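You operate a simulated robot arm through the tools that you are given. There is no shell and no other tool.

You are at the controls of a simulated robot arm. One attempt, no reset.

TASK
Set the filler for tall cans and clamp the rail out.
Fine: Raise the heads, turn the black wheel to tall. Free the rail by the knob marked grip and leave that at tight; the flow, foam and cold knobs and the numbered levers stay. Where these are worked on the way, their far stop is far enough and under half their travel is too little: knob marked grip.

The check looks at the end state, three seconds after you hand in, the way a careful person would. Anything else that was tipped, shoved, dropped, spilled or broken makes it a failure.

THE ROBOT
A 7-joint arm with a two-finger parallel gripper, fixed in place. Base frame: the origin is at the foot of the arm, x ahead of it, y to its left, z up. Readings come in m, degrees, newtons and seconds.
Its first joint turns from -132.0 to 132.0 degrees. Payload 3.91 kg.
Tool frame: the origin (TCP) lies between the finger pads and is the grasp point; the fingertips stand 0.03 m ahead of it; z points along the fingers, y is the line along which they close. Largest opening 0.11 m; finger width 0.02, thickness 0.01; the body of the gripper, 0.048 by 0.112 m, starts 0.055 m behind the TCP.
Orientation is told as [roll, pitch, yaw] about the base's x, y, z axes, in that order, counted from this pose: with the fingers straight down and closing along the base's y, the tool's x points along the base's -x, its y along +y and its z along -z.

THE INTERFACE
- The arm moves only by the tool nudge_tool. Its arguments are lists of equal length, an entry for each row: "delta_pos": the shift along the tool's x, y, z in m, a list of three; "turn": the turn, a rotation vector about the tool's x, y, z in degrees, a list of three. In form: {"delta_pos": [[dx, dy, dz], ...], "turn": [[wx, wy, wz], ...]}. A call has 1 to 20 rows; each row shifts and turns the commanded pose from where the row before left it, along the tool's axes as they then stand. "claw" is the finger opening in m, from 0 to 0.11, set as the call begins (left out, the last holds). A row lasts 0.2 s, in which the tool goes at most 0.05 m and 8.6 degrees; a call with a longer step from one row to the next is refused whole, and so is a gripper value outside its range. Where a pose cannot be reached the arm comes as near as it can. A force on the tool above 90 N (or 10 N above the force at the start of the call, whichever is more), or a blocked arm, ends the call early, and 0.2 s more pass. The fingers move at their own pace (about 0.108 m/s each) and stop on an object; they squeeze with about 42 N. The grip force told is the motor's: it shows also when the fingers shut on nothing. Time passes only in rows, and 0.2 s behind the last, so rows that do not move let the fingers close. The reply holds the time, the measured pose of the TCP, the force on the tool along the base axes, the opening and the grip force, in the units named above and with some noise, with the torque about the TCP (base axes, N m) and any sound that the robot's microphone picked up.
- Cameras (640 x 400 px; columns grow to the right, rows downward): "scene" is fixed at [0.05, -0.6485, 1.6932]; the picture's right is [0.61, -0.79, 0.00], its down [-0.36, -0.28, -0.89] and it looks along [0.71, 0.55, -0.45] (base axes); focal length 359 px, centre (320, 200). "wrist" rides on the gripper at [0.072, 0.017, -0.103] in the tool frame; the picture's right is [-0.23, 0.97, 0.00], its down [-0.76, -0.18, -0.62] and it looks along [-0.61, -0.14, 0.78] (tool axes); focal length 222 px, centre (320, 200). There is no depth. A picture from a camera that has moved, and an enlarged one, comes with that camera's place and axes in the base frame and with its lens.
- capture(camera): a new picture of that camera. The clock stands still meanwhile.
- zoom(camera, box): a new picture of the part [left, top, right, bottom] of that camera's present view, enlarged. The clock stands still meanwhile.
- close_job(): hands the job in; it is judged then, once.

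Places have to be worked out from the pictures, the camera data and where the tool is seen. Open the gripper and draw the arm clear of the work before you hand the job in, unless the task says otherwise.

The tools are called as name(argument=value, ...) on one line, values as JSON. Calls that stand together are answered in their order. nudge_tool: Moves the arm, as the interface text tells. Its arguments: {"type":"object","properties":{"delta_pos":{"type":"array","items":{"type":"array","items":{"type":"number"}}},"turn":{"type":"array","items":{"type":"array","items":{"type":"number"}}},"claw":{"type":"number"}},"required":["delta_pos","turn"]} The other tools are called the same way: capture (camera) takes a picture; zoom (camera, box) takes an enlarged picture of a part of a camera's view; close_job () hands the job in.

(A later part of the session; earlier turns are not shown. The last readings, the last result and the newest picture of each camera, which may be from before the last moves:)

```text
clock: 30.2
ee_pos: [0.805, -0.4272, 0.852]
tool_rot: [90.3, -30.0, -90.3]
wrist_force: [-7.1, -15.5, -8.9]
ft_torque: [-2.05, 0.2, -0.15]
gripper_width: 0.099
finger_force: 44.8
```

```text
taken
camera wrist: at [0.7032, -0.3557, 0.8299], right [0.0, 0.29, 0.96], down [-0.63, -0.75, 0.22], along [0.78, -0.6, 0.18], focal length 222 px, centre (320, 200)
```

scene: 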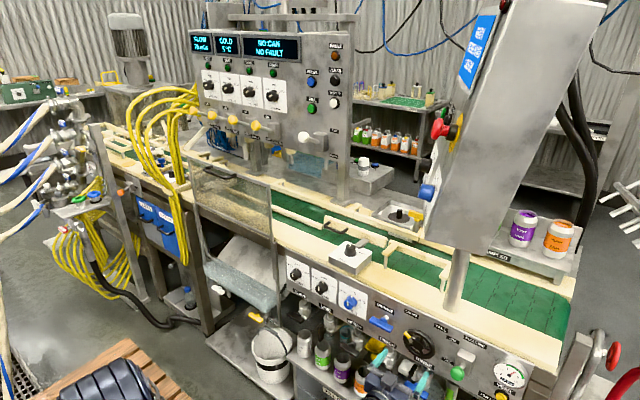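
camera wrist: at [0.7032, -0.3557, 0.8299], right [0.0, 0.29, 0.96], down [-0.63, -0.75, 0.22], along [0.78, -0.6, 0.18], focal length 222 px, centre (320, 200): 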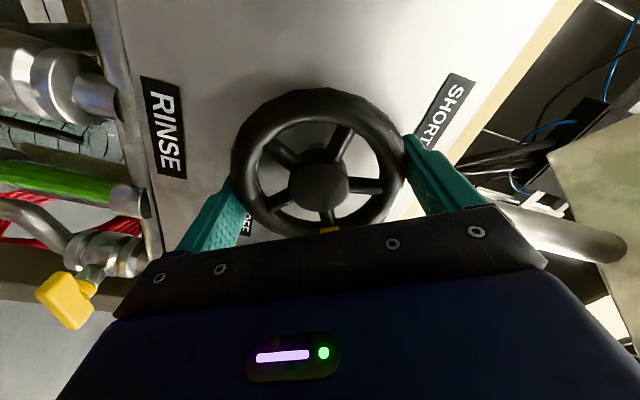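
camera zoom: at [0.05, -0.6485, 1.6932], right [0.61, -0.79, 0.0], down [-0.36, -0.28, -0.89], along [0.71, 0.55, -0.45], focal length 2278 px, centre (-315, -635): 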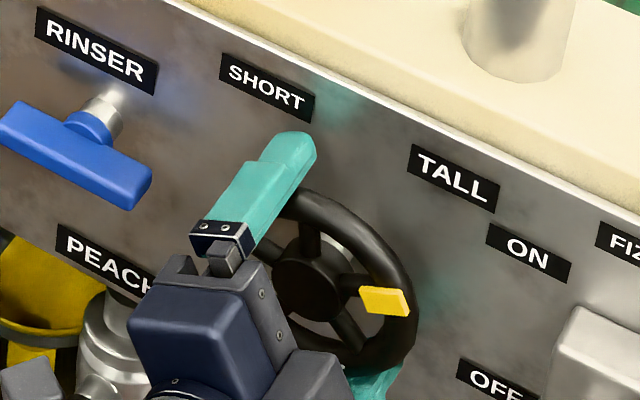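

A torque of -2.05 Nm shows the stop has been reached, with the tag fully over on the TALL side (mirror of SHORT). I'll release and withdraw.

nudge_tool(delta_pos=[[0, 0, 0], [0, 0, 0], [0, 0, 0]], turn=[[0, 0, 0], [0, 0, 0], [0, 0, 0]], claw=0.11)

nudge_tool(delta_pos=[[0, 0, -0.015], [0, 0, -0.02], [0, 0, -0.03], [0, 0, -0.035], [0, 0, -0.035], [0, 0, -0.035]], turn=[[0, 0, 0], [0, 0, 0], [0, 0, 0], [0, 0, 0], [0, 0, 0], [0, 0, 0]])

zoom(camera="scene", box=[370, 300, 470, 363])

capture(camera="wrist")

```text
clock: 31.0
ee_pos: [0.8047, -0.4272, 0.8508]
tool_rot: [90.2, -30.0, -90.2]
wrist_force: [-0.1, -0.5, 0.6]
ft_torque: [0.01, -0.03, 0.0]
gripper_width: 0.1099
finger_force: 0.1
```

```text
clock: 32.4
ee_pos: [0.6367, -0.4266, 0.8517]
tool_rot: [90.3, -30.0, -90.3]
wrist_force: [-0.5, 0.1, 0.2]
ft_torque: [0.01, 0.0, -0.02]
gripper_width: 0.11
finger_force: 0.1
```

```text
6.35 times, centred on (420, 332) of scene
camera zoom: at [0.05, -0.6485, 1.6932], right [0.61, -0.79, 0.0], down [-0.36, -0.28, -0.89], along [0.71, 0.55, -0.45], focal length 2278 px, centre (-315, -635)
```

zoom: 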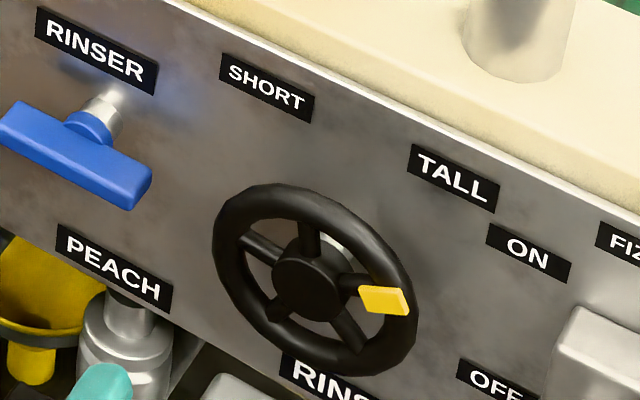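

```text
taken
camera wrist: at [0.5342, -0.354, 0.8303], right [0.0, 0.29, 0.96], down [-0.62, -0.75, 0.22], along [0.78, -0.6, 0.18], focal length 222 px, centre (320, 200)
```

wrist: 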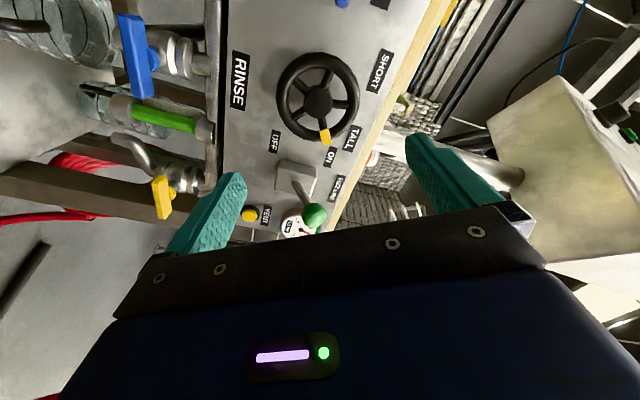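

The yellow tag is on the TALL side at the stop. I'll unroll the tool, rise, and pitch it down to look at the grip knob and rail from above.

nudge_tool(delta_pos=[[0, 0, -0.01], [0, 0, -0.01], [0, 0, -0.01], [0, 0, 0], [0, 0, 0], [0, 0, 0], [0, 0, 0], [0, 0, 0], [-0.04, 0.02, 0], [-0.04, 0.02, 0], [-0.04, 0.02, 0], [-0.04, 0.02, 0], [-0.04, 0.025, 0], [-0.04, 0.025, 0], [-0.04, 0.025, 0], [-0.04, 0.025, 0], [-0.04, 0.025, 0], [-0.04, 0.025, 0]], turn=[[0, 0, -7.5], [0, 0, -7.5], [0, 0, -7.5], [0, 0, -7.5], [0, 0, -7.5], [0, 0, -7.5], [0, 0, -7.5], [0, 0, -7.5], [0, 0, 0], [0, 0, 0], [0, 0, 0], [0, 0, 0], [0, 0, 0], [0, 0, 0], [0, 0, 0], [0, 0, 0], [0, 0, 0], [0, 0, 0]])

nudge_tool(delta_pos=[[0, 0, 0], [0, 0, 0], [0, 0, 0], [0, 0, 0], [0, 0, 0], [0, 0, 0], [0, 0, 0], [0, 0, 0], [0, 0, 0]], turn=[[0, 7.8, 0], [0, 7.8, 0], [0, 7.8, 0], [0, 7.8, 0], [0, 7.8, 0], [0, 7.8, 0], [0, 7.8, 0], [0, 7.8, 0], [0, 7.8, 0]])

capture(camera="wrist")

capture(camera="scene")

```text
clock: 36.2
ee_pos: [0.6465, -0.2325, 1.2536]
tool_rot: [141.9, -89.7, -142.0]
wrist_force: [-0.1, -0.9, 0.2]
ft_torque: [-0.03, 0.0, 0.07]
gripper_width: 0.1102
finger_force: 0.1
out of reach, approached as far as the arm can: row 12, 13, 14, 15
```

```text
clock: 38.2
ee_pos: [0.644, -0.2317, 1.2541]
tool_rot: [0.0, -19.9, -0.1]
wrist_force: [0.1, 0.0, 0.5]
ft_torque: [0.02, -0.02, 0.01]
gripper_width: 0.1098
finger_force: 0.0
```

```text
taken
camera wrist: at [0.5407, -0.2144, 1.3264], right [0.21, 0.97, 0.08], down [0.5, -0.18, 0.85], along [0.84, -0.14, -0.53], focal length 222 px, centre (320, 200)
```

wrist: 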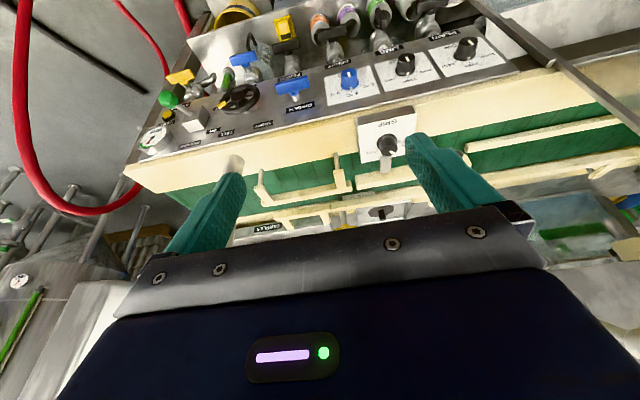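

```text
taken
```

scene: 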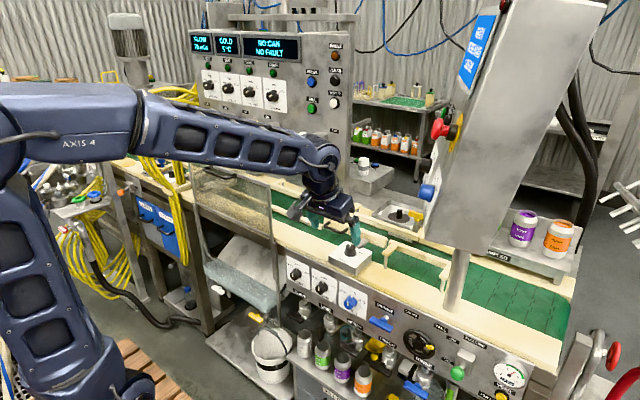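

I'm now above and in front of the conveyor. I'll zoom in on the grip knob and rail.

zoom(camera="wrist", box=[330, 90, 450, 200])

zoom(camera="scene", box=[320, 220, 400, 270])

```text
3.64 times, centred on (390, 145) of wrist
camera zoom: at [0.5407, -0.2144, 1.3264], right [0.21, 0.97, 0.08], down [0.5, -0.18, 0.85], along [0.84, -0.14, -0.53], focal length 808 px, centre (66, 400)
```

zoom: 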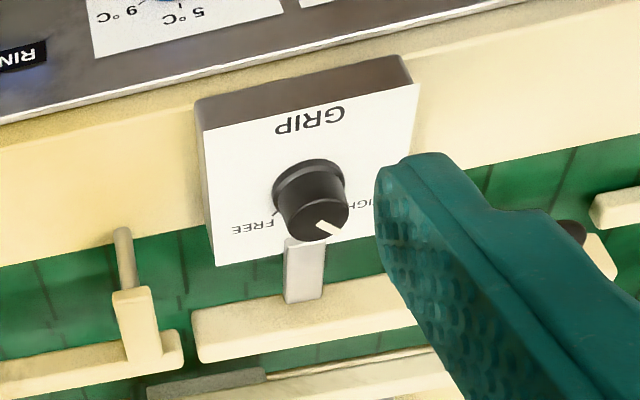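

```text
8.00 times, centred on (360, 245) of scene
camera zoom: at [0.05, -0.6485, 1.6932], right [0.61, -0.79, 0.0], down [-0.36, -0.28, -0.89], along [0.71, 0.55, -0.45], focal length 2871 px, centre (0, -160)
```

zoom: 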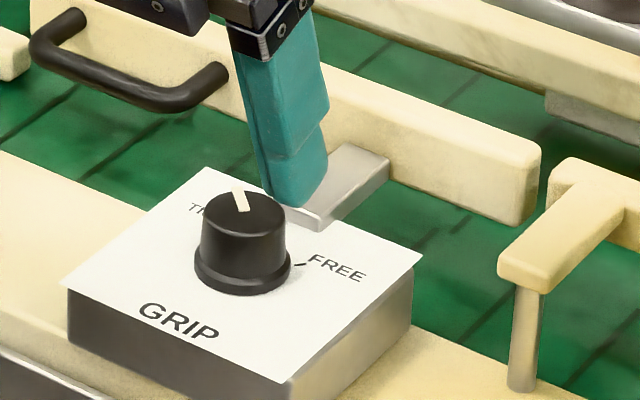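

The knob pointer sits about 45° toward left-forward (TIGHT), and FREE is toward right-forward, so freeing it means turning clockwise as seen from above. I'll move in above the knob with the tool straight down for a close look.

nudge_tool(delta_pos=[[-0.0252, 0.0176, 0.0312], [-0.0252, 0.0176, 0.0312], [-0.0252, 0.0176, 0.0312], [-0.0252, 0.0176, 0.0312], [-0.0252, 0.0176, 0.0312], [-0.0252, 0.0176, 0.0312], [0, 0, 0], [0, 0, 0], [0, 0, 0]], turn=[[0, 0, 0], [0, 0, 0], [0, 0, 0], [0, 0, 0], [0, 0, 0], [0, 0, 0], [0, 6.6, 0], [0, 6.6, 0], [0, 6.6, 0]], claw=0.07)

capture(camera="wrist")

capture(camera="scene")

```text
clock: 40.2
ee_pos: [0.8489, -0.1252, 1.1292]
tool_rot: [0.0, -0.1, -0.1]
wrist_force: [0.1, -0.4, -0.3]
ft_torque: [0.01, -0.04, 0.0]
gripper_width: 0.0698
finger_force: 0.0
```

```text
taken
camera wrist: at [0.778, -0.1075, 1.2335], right [0.23, 0.97, 0.0], down [0.76, -0.18, 0.62], along [0.61, -0.14, -0.78], focal length 222 px, centre (320, 200)
```

wrist: 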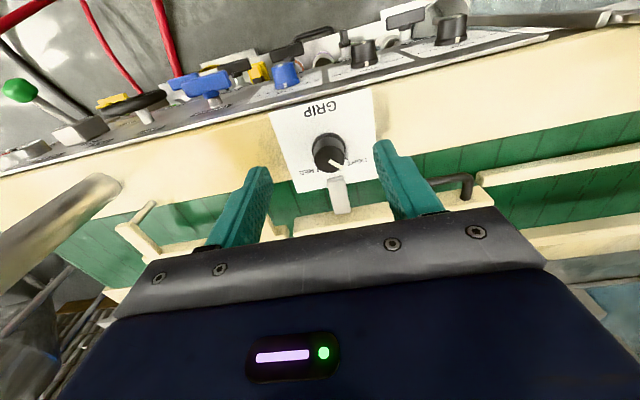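

```text
taken
```

scene: 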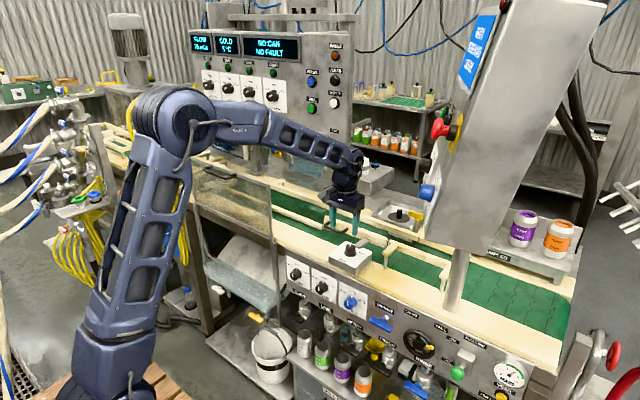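

zoom(camera="wrist", box=[250, 80, 410, 220])

zoom(camera="scene", box=[320, 220, 400, 270])

zoom(camera="wrist", box=[380, 120, 640, 280])

```text
2.86 times, centred on (330, 150) of wrist
camera zoom: at [0.778, -0.1075, 1.2335], right [0.23, 0.97, 0.0], down [0.76, -0.18, 0.62], along [0.61, -0.14, -0.78], focal length 635 px, centre (291, 343)
```

zoom: 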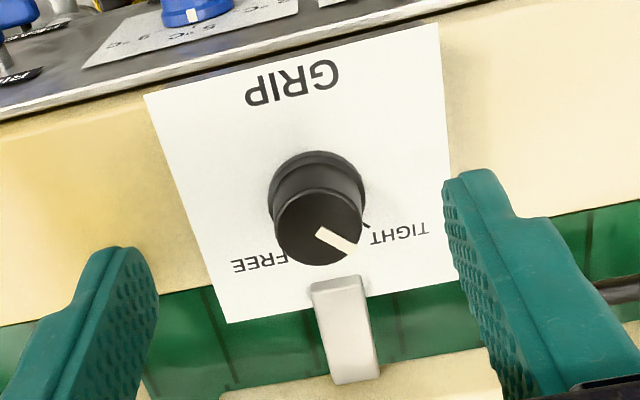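

```text
8.00 times, centred on (360, 245) of scene
camera zoom: at [0.05, -0.6485, 1.6932], right [0.61, -0.79, 0.0], down [-0.36, -0.28, -0.89], along [0.71, 0.55, -0.45], focal length 2871 px, centre (0, -160)
```

zoom: 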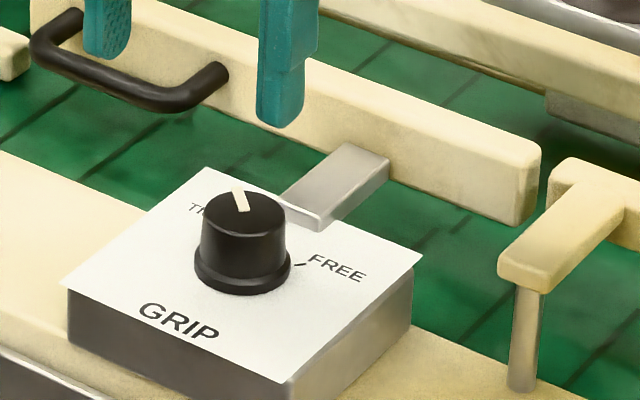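

```text
2.46 times, centred on (510, 200) of wrist
camera zoom: at [0.778, -0.1075, 1.2335], right [0.23, 0.97, 0.0], down [0.76, -0.18, 0.62], along [0.61, -0.14, -0.78], focal length 547 px, centre (-148, 200)
```

zoom: 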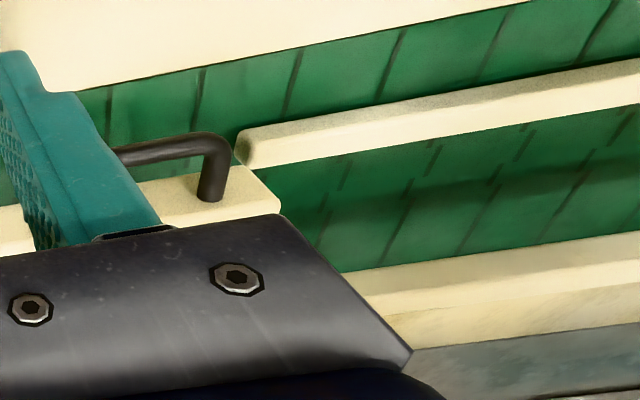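

The knob axis is at about (0.891,-0.1235), its top is at z≈1.024 and the box face is at z≈0.995. I'll centre over it, pre-roll -45°, and lower to TCP z≈1.032 so the tips clear the box.

nudge_tool(delta_pos=[[-0.0211, 0.0017, 0.02], [-0.021, 0, 0.02], [0, 0, 0.014], [0, 0, 0], [0, 0, 0], [0, 0, 0], [0, 0, 0], [0, 0, 0]], turn=[[0, 0, 0], [0, 0, 0], [0, 0, -7.5], [0, 0, -7.5], [0, 0, -7.5], [0, 0, -7.5], [0, 0, -7.5], [0, 0, -7.5]])

capture(camera="wrist")

zoom(camera="scene", box=[300, 200, 420, 275])

```text
clock: 42.0
ee_pos: [0.8929, -0.125, 1.0761]
tool_rot: [-0.1, -0.1, 44.9]
wrist_force: [-0.3, -0.5, 0.1]
ft_torque: [0.02, -0.02, -0.02]
gripper_width: 0.0701
finger_force: 0.1
```

```text
taken
camera wrist: at [0.8295, -0.1633, 1.1791], right [-0.53, 0.85, 0.0], down [0.66, 0.41, 0.63], along [0.53, 0.33, -0.78], focal length 222 px, centre (320, 200)
```

wrist: 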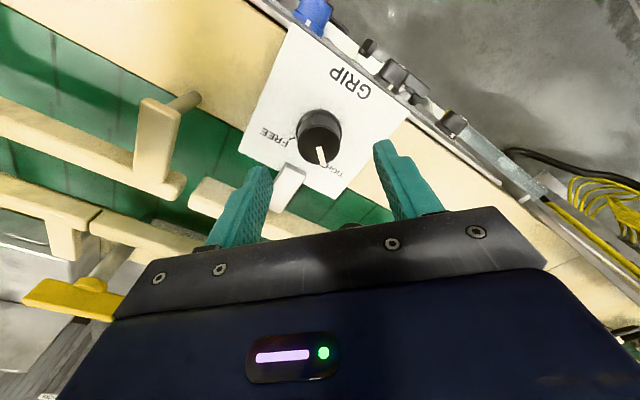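

```text
5.33 times, centred on (360, 238) of scene
camera zoom: at [0.05, -0.6485, 1.6932], right [0.61, -0.79, 0.0], down [-0.36, -0.28, -0.89], along [0.71, 0.55, -0.45], focal length 1914 px, centre (107, 0)
```

zoom: 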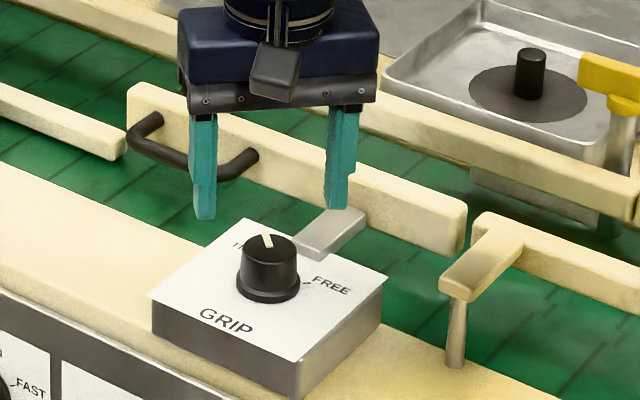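

The knob lies on the tool axis within a couple of mm. I'll lower and close on it.

nudge_tool(delta_pos=[[0, 0, 0.02], [0, 0, 0.014], [0, 0, 0.01], [0, 0, 0]], turn=[[0, 0, 0], [0, 0, 0], [0, 0, 0], [0, 0, 0]])

nudge_tool(delta_pos=[[0, 0, 0], [0, 0, 0], [0, 0, 0]], turn=[[0, 0, 0], [0, 0, 0], [0, 0, 0]], claw=0.0)

zoom(camera="scene", box=[300, 200, 420, 275])

```text
clock: 43.0
ee_pos: [0.8923, -0.1243, 1.0306]
tool_rot: [0.0, -0.2, 45.0]
wrist_force: [-0.7, -0.3, 0.0]
ft_torque: [0.0, 0.02, 0.04]
gripper_width: 0.07
finger_force: 0.0
```

```text
clock: 43.8
ee_pos: [0.8931, -0.1268, 1.0298]
tool_rot: [-0.2, -0.2, 44.9]
wrist_force: [16.8, -13.5, -0.8]
ft_torque: [-0.39, -0.71, 0.0]
gripper_width: 0.0349
finger_force: 44.8
```

```text
5.33 times, centred on (360, 238) of scene
camera zoom: at [0.05, -0.6485, 1.6932], right [0.61, -0.79, 0.0], down [-0.36, -0.28, -0.89], along [0.71, 0.55, -0.45], focal length 1914 px, centre (107, 0)
```

zoom: 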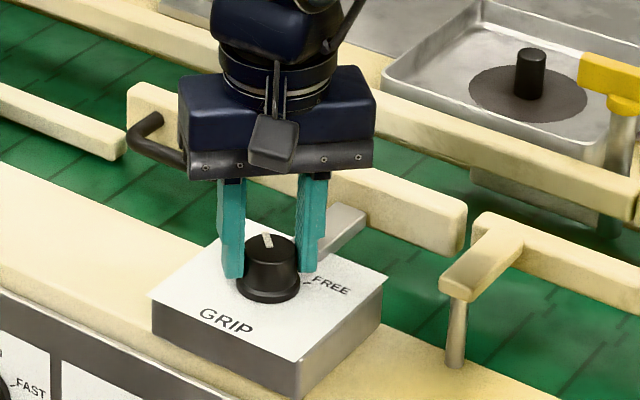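

The knob is gripped (35 mm). I'll turn clockwise from above (+tool z), with a small centring trim.

nudge_tool(delta_pos=[[0, -0.0015, 0], [0, 0, 0], [0, 0, 0], [0, 0, 0], [0, 0, 0], [0, 0, 0], [0, 0, 0]], turn=[[0, 0, 7.5], [0, 0, 7.5], [0, 0, 7.5], [0, 0, 7.5], [0, 0, 7.5], [0, 0, 7.5], [0, 0, 0]])

zoom(camera="scene", box=[320, 220, 400, 270])

```text
clock: 45.4
ee_pos: [0.8919, -0.1254, 1.0285]
tool_rot: [0.0, -0.1, -0.1]
wrist_force: [-1.3, -2.2, -10.5]
ft_torque: [-0.1, 0.04, 0.02]
gripper_width: 0.0348
finger_force: 44.7
```

```text
8.00 times, centred on (360, 245) of scene
camera zoom: at [0.05, -0.6485, 1.6932], right [0.61, -0.79, 0.0], down [-0.36, -0.28, -0.89], along [0.71, 0.55, -0.45], focal length 2871 px, centre (0, -160)
```

zoom: 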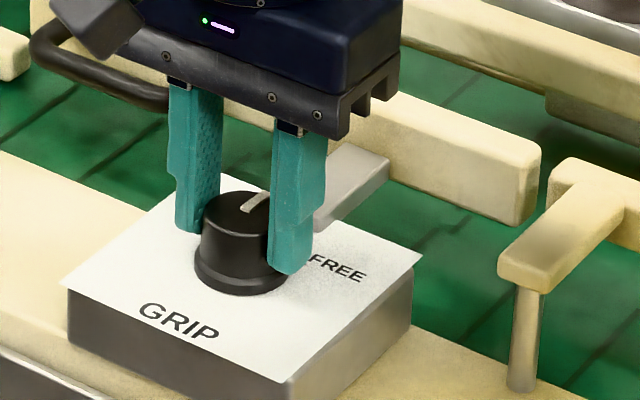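

The pointer is now straight ahead, halfway. I'll continue to the FREE stop.

nudge_tool(delta_pos=[[0, 0, 0], [0, 0, 0], [0, 0, 0], [0, 0, 0], [0, 0, 0], [0, 0, 0], [0, 0, 0]], turn=[[0, 0, 7.5], [0, 0, 7.5], [0, 0, 7.5], [0, 0, 7.5], [0, 0, 7.5], [0, 0, 7.5], [0, 0, 0]])

zoom(camera="scene", box=[320, 220, 400, 270])

```text
clock: 47.0
ee_pos: [0.894, -0.1253, 1.0304]
tool_rot: [0.2, 0.0, -45.1]
wrist_force: [-22.0, 7.0, -23.4]
ft_torque: [0.45, 0.56, 0.2]
gripper_width: 0.0349
finger_force: 44.9
```

```text
8.00 times, centred on (360, 245) of scene
camera zoom: at [0.05, -0.6485, 1.6932], right [0.61, -0.79, 0.0], down [-0.36, -0.28, -0.89], along [0.71, 0.55, -0.45], focal length 2871 px, centre (0, -160)
```

zoom: 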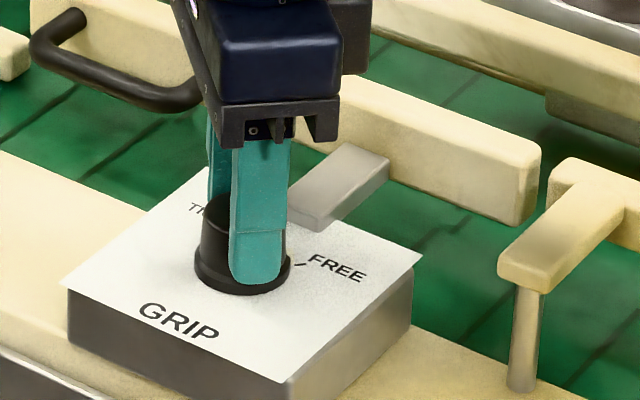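

I'll feel for the stop with a few more degrees.

nudge_tool(delta_pos=[[0, 0, 0], [0, 0, 0], [0, 0, 0]], turn=[[0, 0, 4], [0, 0, 4], [0, 0, 0]])

capture(camera="wrist")

```text
clock: 47.8
ee_pos: [0.8952, -0.127, 1.0314]
tool_rot: [0.3, -0.2, -53.1]
wrist_force: [0.7, -3.4, -14.8]
ft_torque: [-0.49, -0.18, 0.22]
gripper_width: 0.0344
finger_force: 44.8
```

```text
taken
camera wrist: at [0.8649, -0.0575, 1.1353], right [0.92, 0.4, 0.0], down [0.31, -0.72, 0.63], along [0.26, -0.57, -0.78], focal length 222 px, centre (320, 200)
```

wrist: 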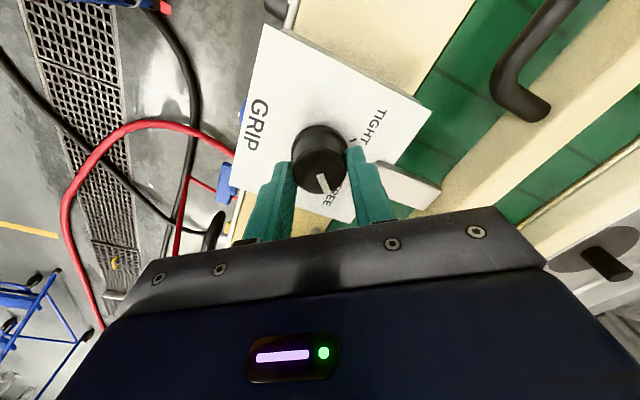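

The pointer now reads about 46° to the right (FREE), and the fingers slipped slightly at the end, so it's at the stop. I'll release and lift to check.

nudge_tool(delta_pos=[[0, 0, 0], [0, 0, 0], [0, 0, -0.02], [0, 0, -0.03], [0, 0, -0.04]], turn=[[0, 0, 0], [0, 0, 0], [0, 0, 0], [0, 0, 0], [0, 0, 0]], claw=0.07)

zoom(camera="scene", box=[320, 220, 400, 270])

zoom(camera="scene", box=[270, 180, 430, 280])

capture(camera="wrist")

```text
clock: 49.0
ee_pos: [0.8923, -0.1259, 1.1198]
tool_rot: [0.1, -0.1, -53.1]
wrist_force: [-0.2, -0.9, 0.3]
ft_torque: [0.0, 0.06, 0.0]
gripper_width: 0.0697
finger_force: 0.0
```

```text
8.00 times, centred on (360, 245) of scene
camera zoom: at [0.05, -0.6485, 1.6932], right [0.61, -0.79, 0.0], down [-0.36, -0.28, -0.89], along [0.71, 0.55, -0.45], focal length 2871 px, centre (0, -160)
```

zoom: 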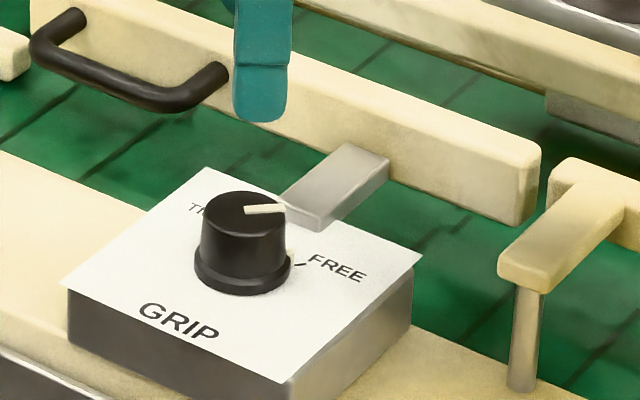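

```text
4.00 times, centred on (350, 230) of scene
camera zoom: at [0.05, -0.6485, 1.6932], right [0.61, -0.79, 0.0], down [-0.36, -0.28, -0.89], along [0.71, 0.55, -0.45], focal length 1435 px, centre (200, 80)
```

zoom: 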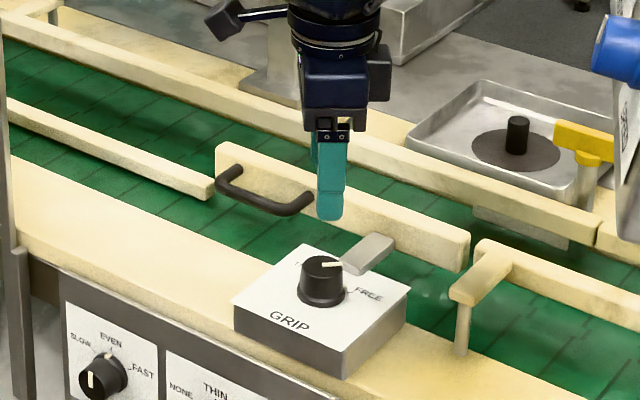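

```text
taken
camera wrist: at [0.8637, -0.0566, 1.2235], right [0.91, 0.4, 0.0], down [0.31, -0.72, 0.62], along [0.25, -0.57, -0.78], focal length 222 px, centre (320, 200)
```

wrist: 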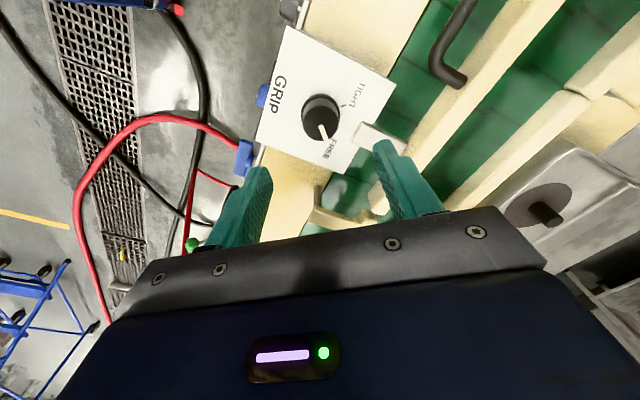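

The knob shows FREE. Next is the rail: its black handle bar runs along y from about -0.056 to 0.03, at x≈0.954, z≈1.018. I'll back off, unroll, and get a clear view of the handle and the drain guard beside it.

nudge_tool(delta_pos=[[0, 0, -0.03], [0, 0, -0.03], [0, 0, -0.03], [0, 0, 0], [0, 0, 0], [0, 0, 0], [0, 0, 0], [0.04, 0.01, 0], [0.04, 0.01, 0], [0.04, 0.01, 0], [0.04, 0.01, 0], [0.04, 0.01, 0], [0, 0, 0], [0, 0, 0], [0, 0, 0], [0, 0, 0]], turn=[[0, 0, -7.5], [0, 0, -7.5], [0, 0, -7.6], [0, 0, -7.6], [0, 0, -7.6], [0, 0, -7.6], [0, 0, -7.6], [0, 0, 0], [0, 0, 0], [0, 0, 0], [0, 0, 0], [0, 0, 0], [0, -7.5, 0], [0, -7.5, 0], [0, -7.5, 0], [0, -7.5, 0]])

capture(camera="wrist")

capture(camera="scene")

```text
clock: 52.4
ee_pos: [0.6928, -0.0762, 1.2105]
tool_rot: [0.1, -30.1, -0.1]
wrist_force: [0.3, -0.2, -0.3]
ft_torque: [-0.01, -0.02, 0.02]
gripper_width: 0.0699
finger_force: 0.0
```

```text
taken
camera wrist: at [0.5792, -0.0579, 1.2628], right [0.2, 0.97, 0.11], down [0.34, -0.18, 0.92], along [0.92, -0.14, -0.37], focal length 222 px, centre (320, 200)
```

wrist: 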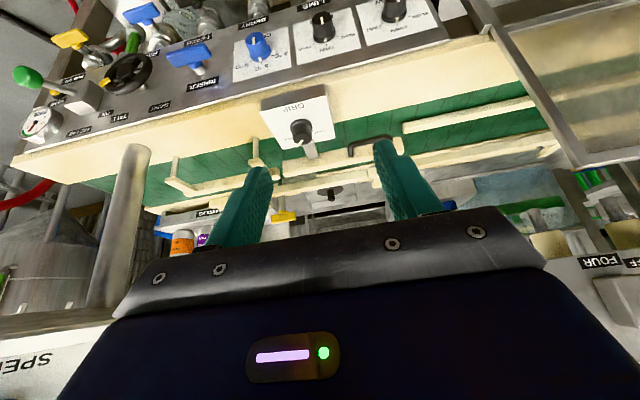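

```text
taken
```

scene: 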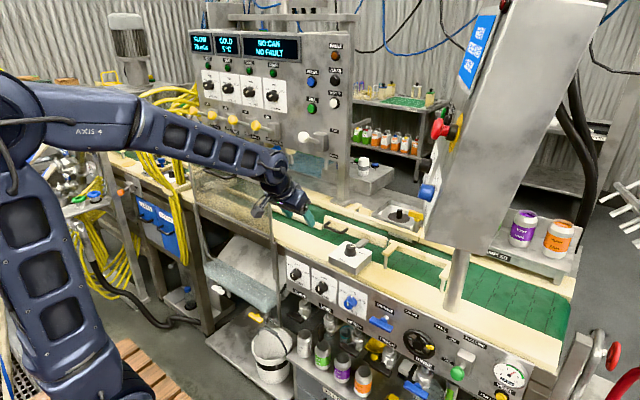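

The drain guard is at y≥0.2, well clear. I'll zoom in on the handle and the rail ends.

zoom(camera="wrist", box=[240, 80, 440, 205])

zoom(camera="scene", box=[290, 195, 410, 270])

```text
3.20 times, centred on (340, 142) of wrist
camera zoom: at [0.5792, -0.0579, 1.2628], right [0.2, 0.97, 0.11], down [0.34, -0.18, 0.92], along [0.92, -0.14, -0.37], focal length 711 px, centre (256, 384)
```

zoom: 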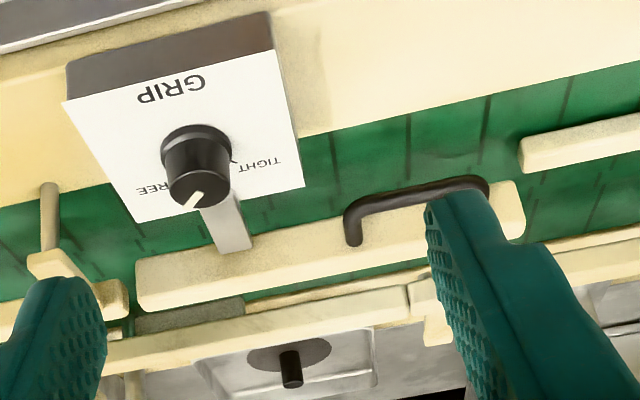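

```text
5.33 times, centred on (350, 232) of scene
camera zoom: at [0.05, -0.6485, 1.6932], right [0.61, -0.79, 0.0], down [-0.36, -0.28, -0.89], along [0.71, 0.55, -0.45], focal length 1914 px, centre (160, 27)
```

zoom: 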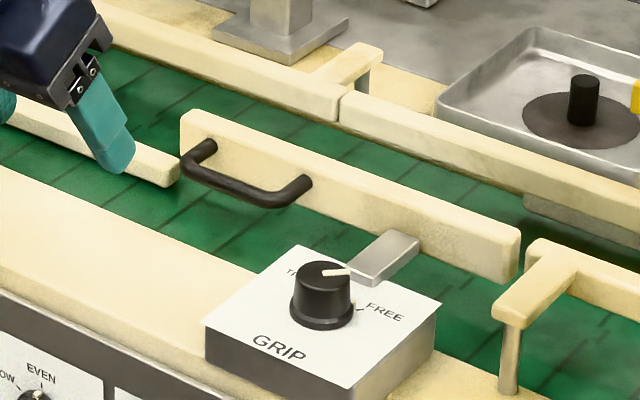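

The two views give slightly inconsistent handle depths, so I'll take a look from straighter above to fix its place before gripping.

nudge_tool(delta_pos=[[-0.0222, 0.0015, 0.0301], [-0.0222, 0.0015, 0.0301], [-0.0222, 0.0015, 0.0301], [-0.0222, 0.0015, 0.0301], [0, 0, 0], [0, 0, 0], [0, 0, 0], [0, 0, 0]], turn=[[0, 0, 0], [0, 0, 0], [0, 0, 0], [0, 0, 0], [0, 7.5, 0], [0, 7.5, 0], [0, 7.5, 0], [0, 7.5, 0]], claw=0.11)

capture(camera="wrist")

zoom(camera="wrist", box=[280, 90, 480, 215])

```text
clock: 54.2
ee_pos: [0.83, -0.0695, 1.1518]
tool_rot: [0.0, -0.1, 0.0]
wrist_force: [-1.0, -0.6, 0.4]
ft_torque: [0.0, -0.03, -0.01]
gripper_width: 0.1098
finger_force: 0.0
```

```text
taken
camera wrist: at [0.7582, -0.0509, 1.2547], right [0.23, 0.97, 0.0], down [0.76, -0.18, 0.63], along [0.61, -0.14, -0.78], focal length 222 px, centre (320, 200)
```

wrist: 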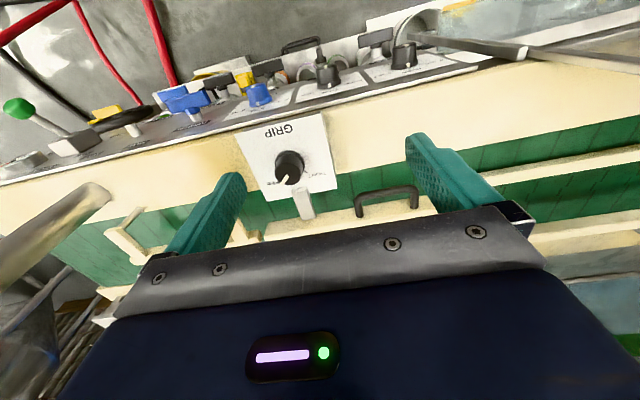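

```text
3.20 times, centred on (380, 152) of wrist
camera zoom: at [0.7582, -0.0509, 1.2547], right [0.23, 0.97, 0.0], down [0.76, -0.18, 0.63], along [0.61, -0.14, -0.78], focal length 711 px, centre (128, 352)
```

zoom: 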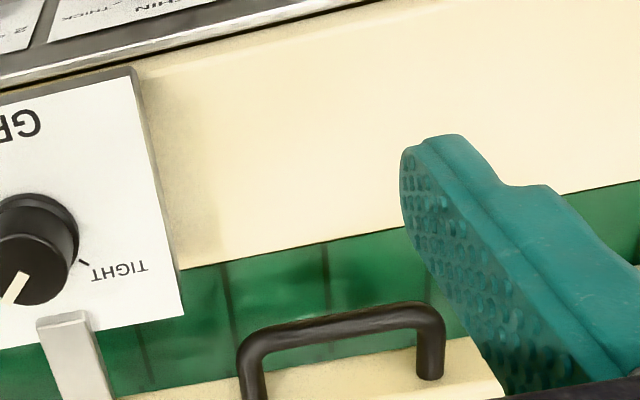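

The bar is at about x=0.96, y=-0.043 to 0.04, z=1.006, with the rail face at x≈1.0. I'll point the tool 55° forward with a +90° roll so the fingers close above and below the bar, with the wrist kept clear of the upper panel.

nudge_tool(delta_pos=[[0, 0, 0], [0, 0, 0], [0, 0, 0], [0, 0, 0], [0, 0, 0], [0, 0, 0], [0, 0, 0], [0, 0, 0], [0, 0, 0], [0, 0, 0], [0, 0, 0], [0, 0, 0], [0, 0, 0], [0, 0, 0], [0, 0, 0], [0, 0, 0], [0, 0, 0], [0, 0, 0]], turn=[[0, -7.857, 0], [0, -7.857, 0], [0, -7.857, 0], [0, -7.857, 0], [0, -7.857, 0], [0, -7.857, 0], [0, -7.857, 0], [0, 0, 8.182], [0, 0, 8.182], [0, 0, 8.182], [0, 0, 8.182], [0, 0, 8.182], [0, 0, 8.182], [0, 0, 8.182], [0, 0, 8.182], [0, 0, 8.182], [0, 0, 8.182], [0, 0, 8.182]], claw=0.035)

capture(camera="wrist")

capture(camera="scene")

```text
clock: 58.0
ee_pos: [0.8307, -0.0702, 1.1511]
tool_rot: [55.2, 0.1, -90.2]
wrist_force: [0.7, 0.1, 0.2]
ft_torque: [0.03, 0.01, -0.04]
gripper_width: 0.0351
finger_force: 0.0
```

```text
taken
camera wrist: at [0.7559, 0.0033, 1.2243], right [0.55, -0.23, 0.8], down [-0.62, -0.76, 0.21], along [0.56, -0.61, -0.56], focal length 222 px, centre (320, 200)
```

wrist: 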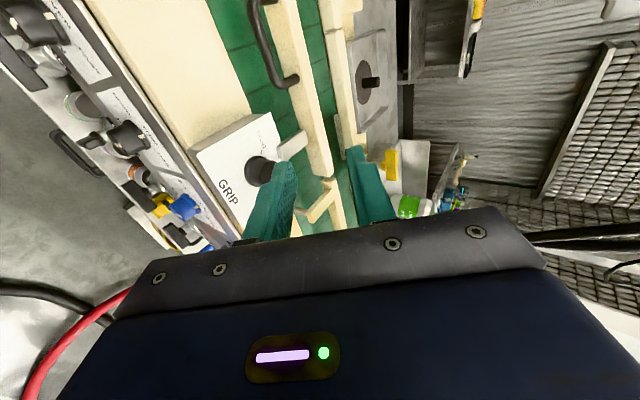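

```text
taken
```

scene: 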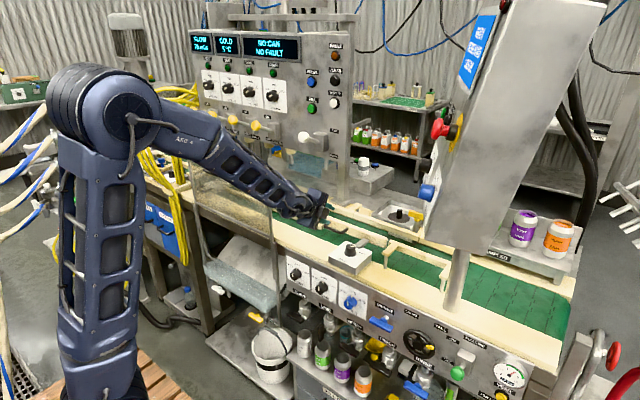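

The wrist view confirms the bar near x≈0.963 at z≈1.006. I'll go to the pre-approach point about 8 cm short of the bar.

nudge_tool(delta_pos=[[0.0174, -0.0112, 0.0245], [0.0174, -0.0112, 0.0245], [0.0174, -0.0112, 0.0245], [0.0174, -0.0112, 0.0245]], turn=[[0, 0, 0], [0, 0, 0], [0, 0, 0], [0, 0, 0]])

capture(camera="wrist")

zoom(camera="scene", box=[260, 180, 400, 268])

```text
clock: 59.0
ee_pos: [0.8857, 0.0004, 1.0605]
tool_rot: [55.3, -0.1, -90.2]
wrist_force: [-1.0, 0.5, 0.6]
ft_torque: [0.03, 0.04, 0.04]
gripper_width: 0.0349
finger_force: 0.0
```

```text
taken
camera wrist: at [0.8114, 0.0742, 1.1328], right [0.55, -0.23, 0.8], down [-0.61, -0.76, 0.21], along [0.56, -0.61, -0.56], focal length 222 px, centre (320, 200)
```

wrist: 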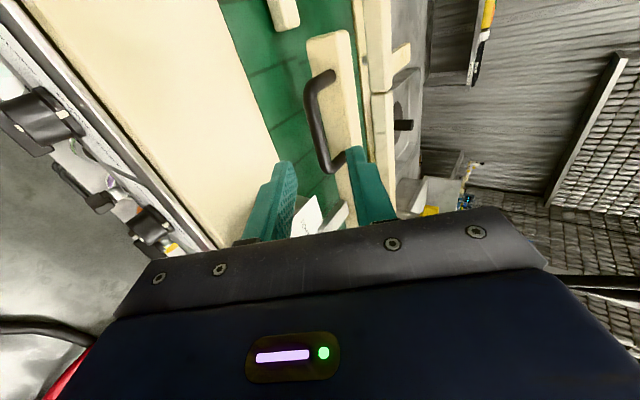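

```text
4.55 times, centred on (330, 224) of scene
camera zoom: at [0.05, -0.6485, 1.6932], right [0.61, -0.79, 0.0], down [-0.36, -0.28, -0.89], along [0.71, 0.55, -0.45], focal length 1631 px, centre (274, 91)
```

zoom: 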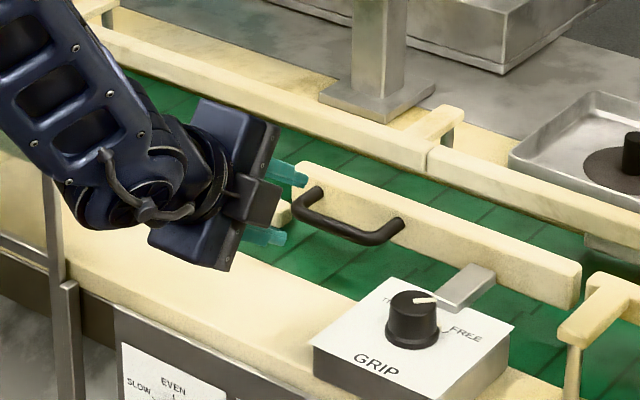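

The bar lies on the approach line between the fingers, within about 2 mm. I'll advance 8 cm along the tool axis.

nudge_tool(delta_pos=[[0, -0.001, 0.02], [0, -0.001, 0.02], [0, 0, 0.02], [0, 0, 0.018]], turn=[[0, 0, 0], [0, 0, 0], [0, 0, 0], [0, 0, 0]])

capture(camera="wrist")

zoom(camera="scene", box=[290, 195, 390, 258])

```text
clock: 60.0
ee_pos: [0.9459, 0.0005, 1.0119]
tool_rot: [55.2, -0.1, -90.1]
wrist_force: [0.0, 0.3, -0.1]
ft_torque: [0.03, 0.03, 0.03]
gripper_width: 0.0352
finger_force: 0.0
```

```text
taken
camera wrist: at [0.8726, 0.0741, 1.0857], right [0.56, -0.23, 0.8], down [-0.61, -0.76, 0.21], along [0.56, -0.61, -0.56], focal length 222 px, centre (320, 200)
```

wrist: 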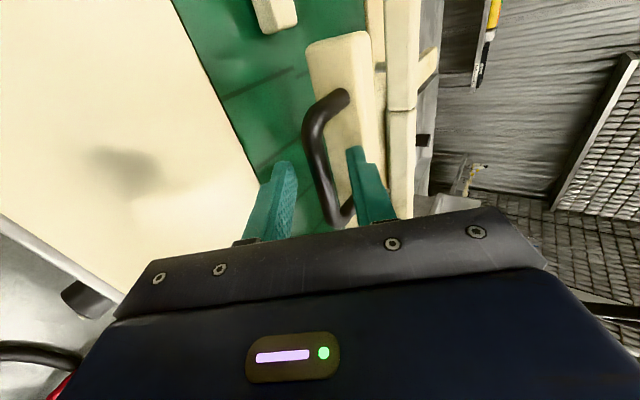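

```text
6.35 times, centred on (340, 226) of scene
camera zoom: at [0.05, -0.6485, 1.6932], right [0.61, -0.79, 0.0], down [-0.36, -0.28, -0.89], along [0.71, 0.55, -0.45], focal length 2278 px, centre (193, 32)
```

zoom: 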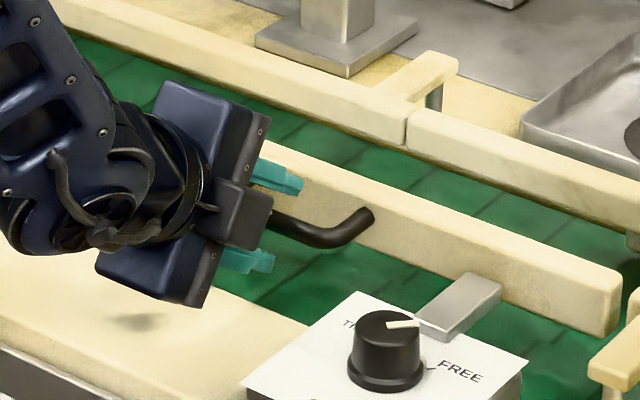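

The bar is between the fingers, so I'll close.

nudge_tool(delta_pos=[[0, 0, 0], [0, 0, 0], [0, 0, 0]], turn=[[0, 0, 0], [0, 0, 0], [0, 0, 0]], claw=0.0)

capture(camera="wrist")

```text
clock: 60.8
ee_pos: [0.9474, 0.0017, 1.0136]
tool_rot: [55.3, 0.0, -90.0]
wrist_force: [1.4, -1.1, 12.9]
ft_torque: [-0.55, -0.18, 0.15]
gripper_width: 0.0114
finger_force: 44.9
```

```text
taken
camera wrist: at [0.8726, 0.0741, 1.0866], right [0.55, -0.23, 0.8], down [-0.61, -0.76, 0.21], along [0.56, -0.61, -0.56], focal length 222 px, centre (320, 200)
```

wrist: 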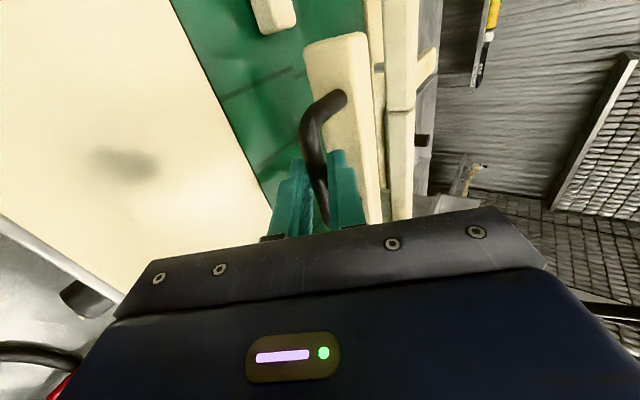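

The bar is gripped (11 mm). I'll draw it straight toward the robot (-x) gently, 20 mm first.

nudge_tool(delta_pos=[[0, -0.0017, -0.0051], [0, -0.0029, -0.0041], [0, -0.0029, -0.0041], [0, -0.0029, -0.0041], [0, 0, 0]], turn=[[0, 0, 0], [0, 0, 0], [0, 0, 0], [0, 0, 0], [0, 0, 0]])

zoom(camera="scene", box=[290, 195, 390, 258])

```text
clock: 62.0
ee_pos: [0.9278, -0.0008, 1.014]
tool_rot: [55.3, -0.1, -90.0]
wrist_force: [1.2, 3.7, 7.7]
ft_torque: [-0.35, -0.1, 0.44]
gripper_width: 0.0115
finger_force: 45.1
```

```text
6.35 times, centred on (340, 226) of scene
camera zoom: at [0.05, -0.6485, 1.6932], right [0.61, -0.79, 0.0], down [-0.36, -0.28, -0.89], along [0.71, 0.55, -0.45], focal length 2278 px, centre (193, 32)
```

zoom: 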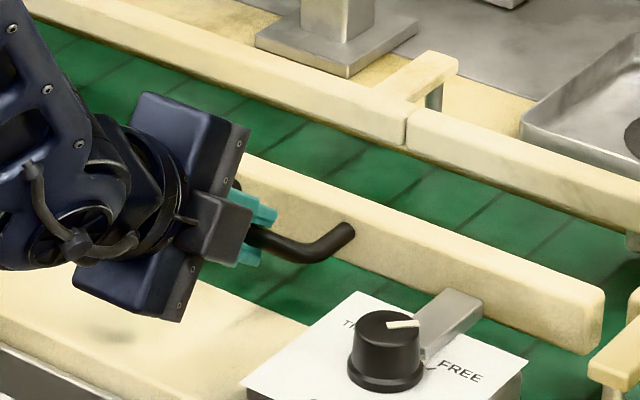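

The rail slides freely. I'll continue another 15 mm.

nudge_tool(delta_pos=[[0, -0.0029, -0.0041], [0, -0.0029, -0.0041], [0, -0.0029, -0.0041], [0, 0, 0]], turn=[[0, 0, 0], [0, 0, 0], [0, 0, 0], [0, 0, 0]])

zoom(camera="scene", box=[290, 195, 390, 258])

capture(camera="wrist")

```text
clock: 63.0
ee_pos: [0.9118, 0.0002, 1.0148]
tool_rot: [55.2, -0.1, -89.9]
wrist_force: [0.1, 8.7, 9.1]
ft_torque: [-0.41, -0.14, 0.3]
gripper_width: 0.0115
finger_force: 45.4
```

```text
6.35 times, centred on (340, 226) of scene
camera zoom: at [0.05, -0.6485, 1.6932], right [0.61, -0.79, 0.0], down [-0.36, -0.28, -0.89], along [0.71, 0.55, -0.45], focal length 2278 px, centre (193, 32)
```

zoom: 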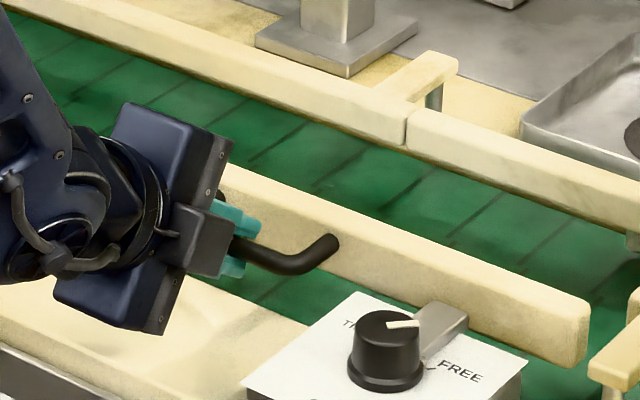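

```text
taken
camera wrist: at [0.8382, 0.074, 1.0867], right [0.55, -0.23, 0.8], down [-0.61, -0.76, 0.21], along [0.56, -0.61, -0.56], focal length 222 px, centre (320, 200)
```

wrist: 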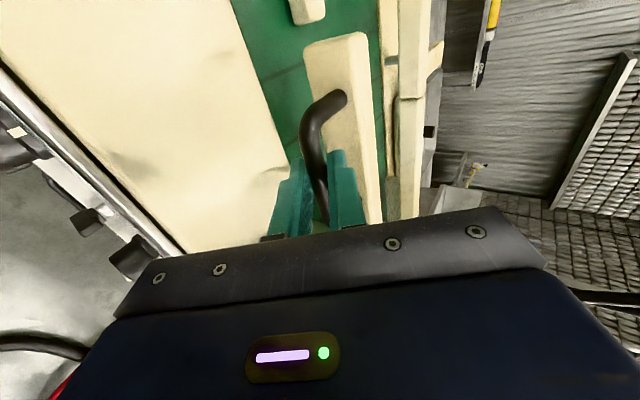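

It's out 35 mm and still moving freely. I'll go on in small steps until it meets its stop.

nudge_tool(delta_pos=[[0, -0.0023, -0.0033], [0, -0.0023, -0.0033], [0, 0, 0]], turn=[[0, 0, 0], [0, 0, 0], [0, 0, 0]])

zoom(camera="scene", box=[310, 205, 410, 268])

```text
clock: 63.8
ee_pos: [0.9046, 0.0002, 1.0139]
tool_rot: [55.2, 0.0, -90.0]
wrist_force: [0.3, 11.0, 6.3]
ft_torque: [-0.31, -0.08, 0.46]
gripper_width: 0.0116
finger_force: 45.1
```

```text
6.35 times, centred on (360, 236) of scene
camera zoom: at [0.05, -0.6485, 1.6932], right [0.61, -0.79, 0.0], down [-0.36, -0.28, -0.89], along [0.71, 0.55, -0.45], focal length 2278 px, centre (66, -32)
```

zoom: 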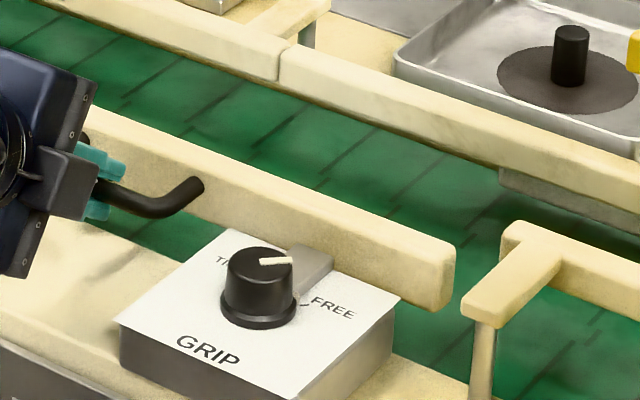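

Forces are still negligible, so no stop yet. I'll continue in 4 mm steps.

nudge_tool(delta_pos=[[0, -0.0023, -0.0033], [0, -0.0023, -0.0033], [0, 0, 0]], turn=[[0, 0, 0], [0, 0, 0], [0, 0, 0]])

zoom(camera="scene", box=[310, 205, 410, 268])

capture(camera="wrist")

```text
clock: 64.6
ee_pos: [0.8984, -0.0002, 1.0153]
tool_rot: [55.5, -0.1, -90.0]
wrist_force: [58.2, 13.3, 16.9]
ft_torque: [-0.51, -0.72, 0.3]
gripper_width: 0.0116
finger_force: 45.2
```

```text
6.35 times, centred on (360, 236) of scene
camera zoom: at [0.05, -0.6485, 1.6932], right [0.61, -0.79, 0.0], down [-0.36, -0.28, -0.89], along [0.71, 0.55, -0.45], focal length 2278 px, centre (66, -32)
```

zoom: 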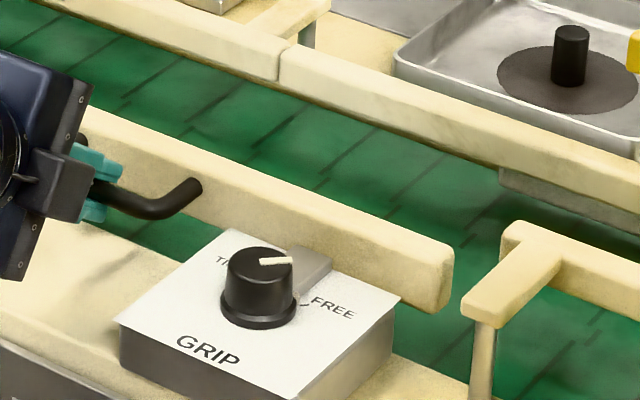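

```text
taken
camera wrist: at [0.8251, 0.0729, 1.0882], right [0.55, -0.23, 0.8], down [-0.62, -0.76, 0.21], along [0.56, -0.61, -0.56], focal length 222 px, centre (320, 200)
```

wrist: 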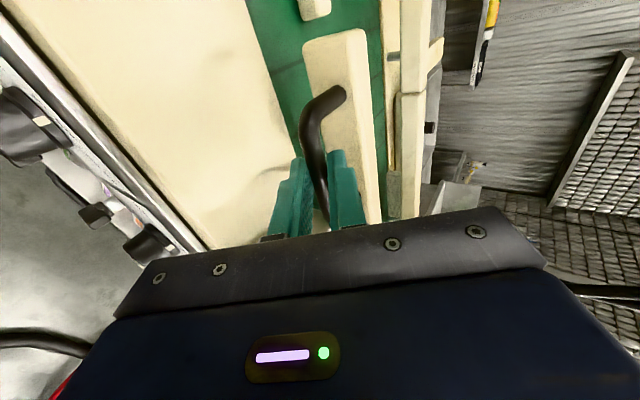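

The rail hit its outer stop (58 N with no further motion) after about 45 mm. I'll ease the pull, open, and retreat along the tool axis.

nudge_tool(delta_pos=[[0, 0.0017, 0.0025], [0, 0, 0]], turn=[[0, 0, 0], [0, 0, 0]])

nudge_tool(delta_pos=[[0, 0, 0], [0, 0, 0]], turn=[[0, 0, 0], [0, 0, 0]], claw=0.04)

capture(camera="wrist")

```text
clock: 65.2
ee_pos: [0.9012, -0.0022, 1.0158]
tool_rot: [55.5, 0.0, -90.1]
wrist_force: [13.4, 1.0, 42.4]
ft_torque: [-0.6, -0.82, 0.15]
gripper_width: 0.0117
finger_force: 44.9
```

```text
clock: 65.8
ee_pos: [0.8995, 0.0003, 1.0119]
tool_rot: [55.1, 0.0, -90.1]
wrist_force: [0.1, -0.3, -0.6]
ft_torque: [0.0, 0.02, 0.01]
gripper_width: 0.0403
finger_force: 0.0
```

```text
taken
camera wrist: at [0.8252, 0.0731, 1.0857], right [0.56, -0.23, 0.8], down [-0.61, -0.76, 0.21], along [0.56, -0.61, -0.56], focal length 222 px, centre (320, 200)
```

wrist: 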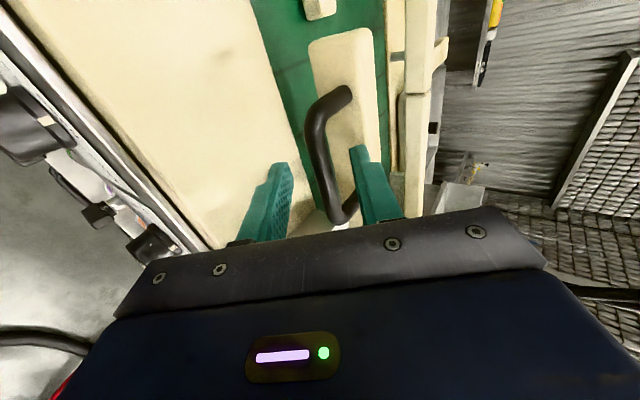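

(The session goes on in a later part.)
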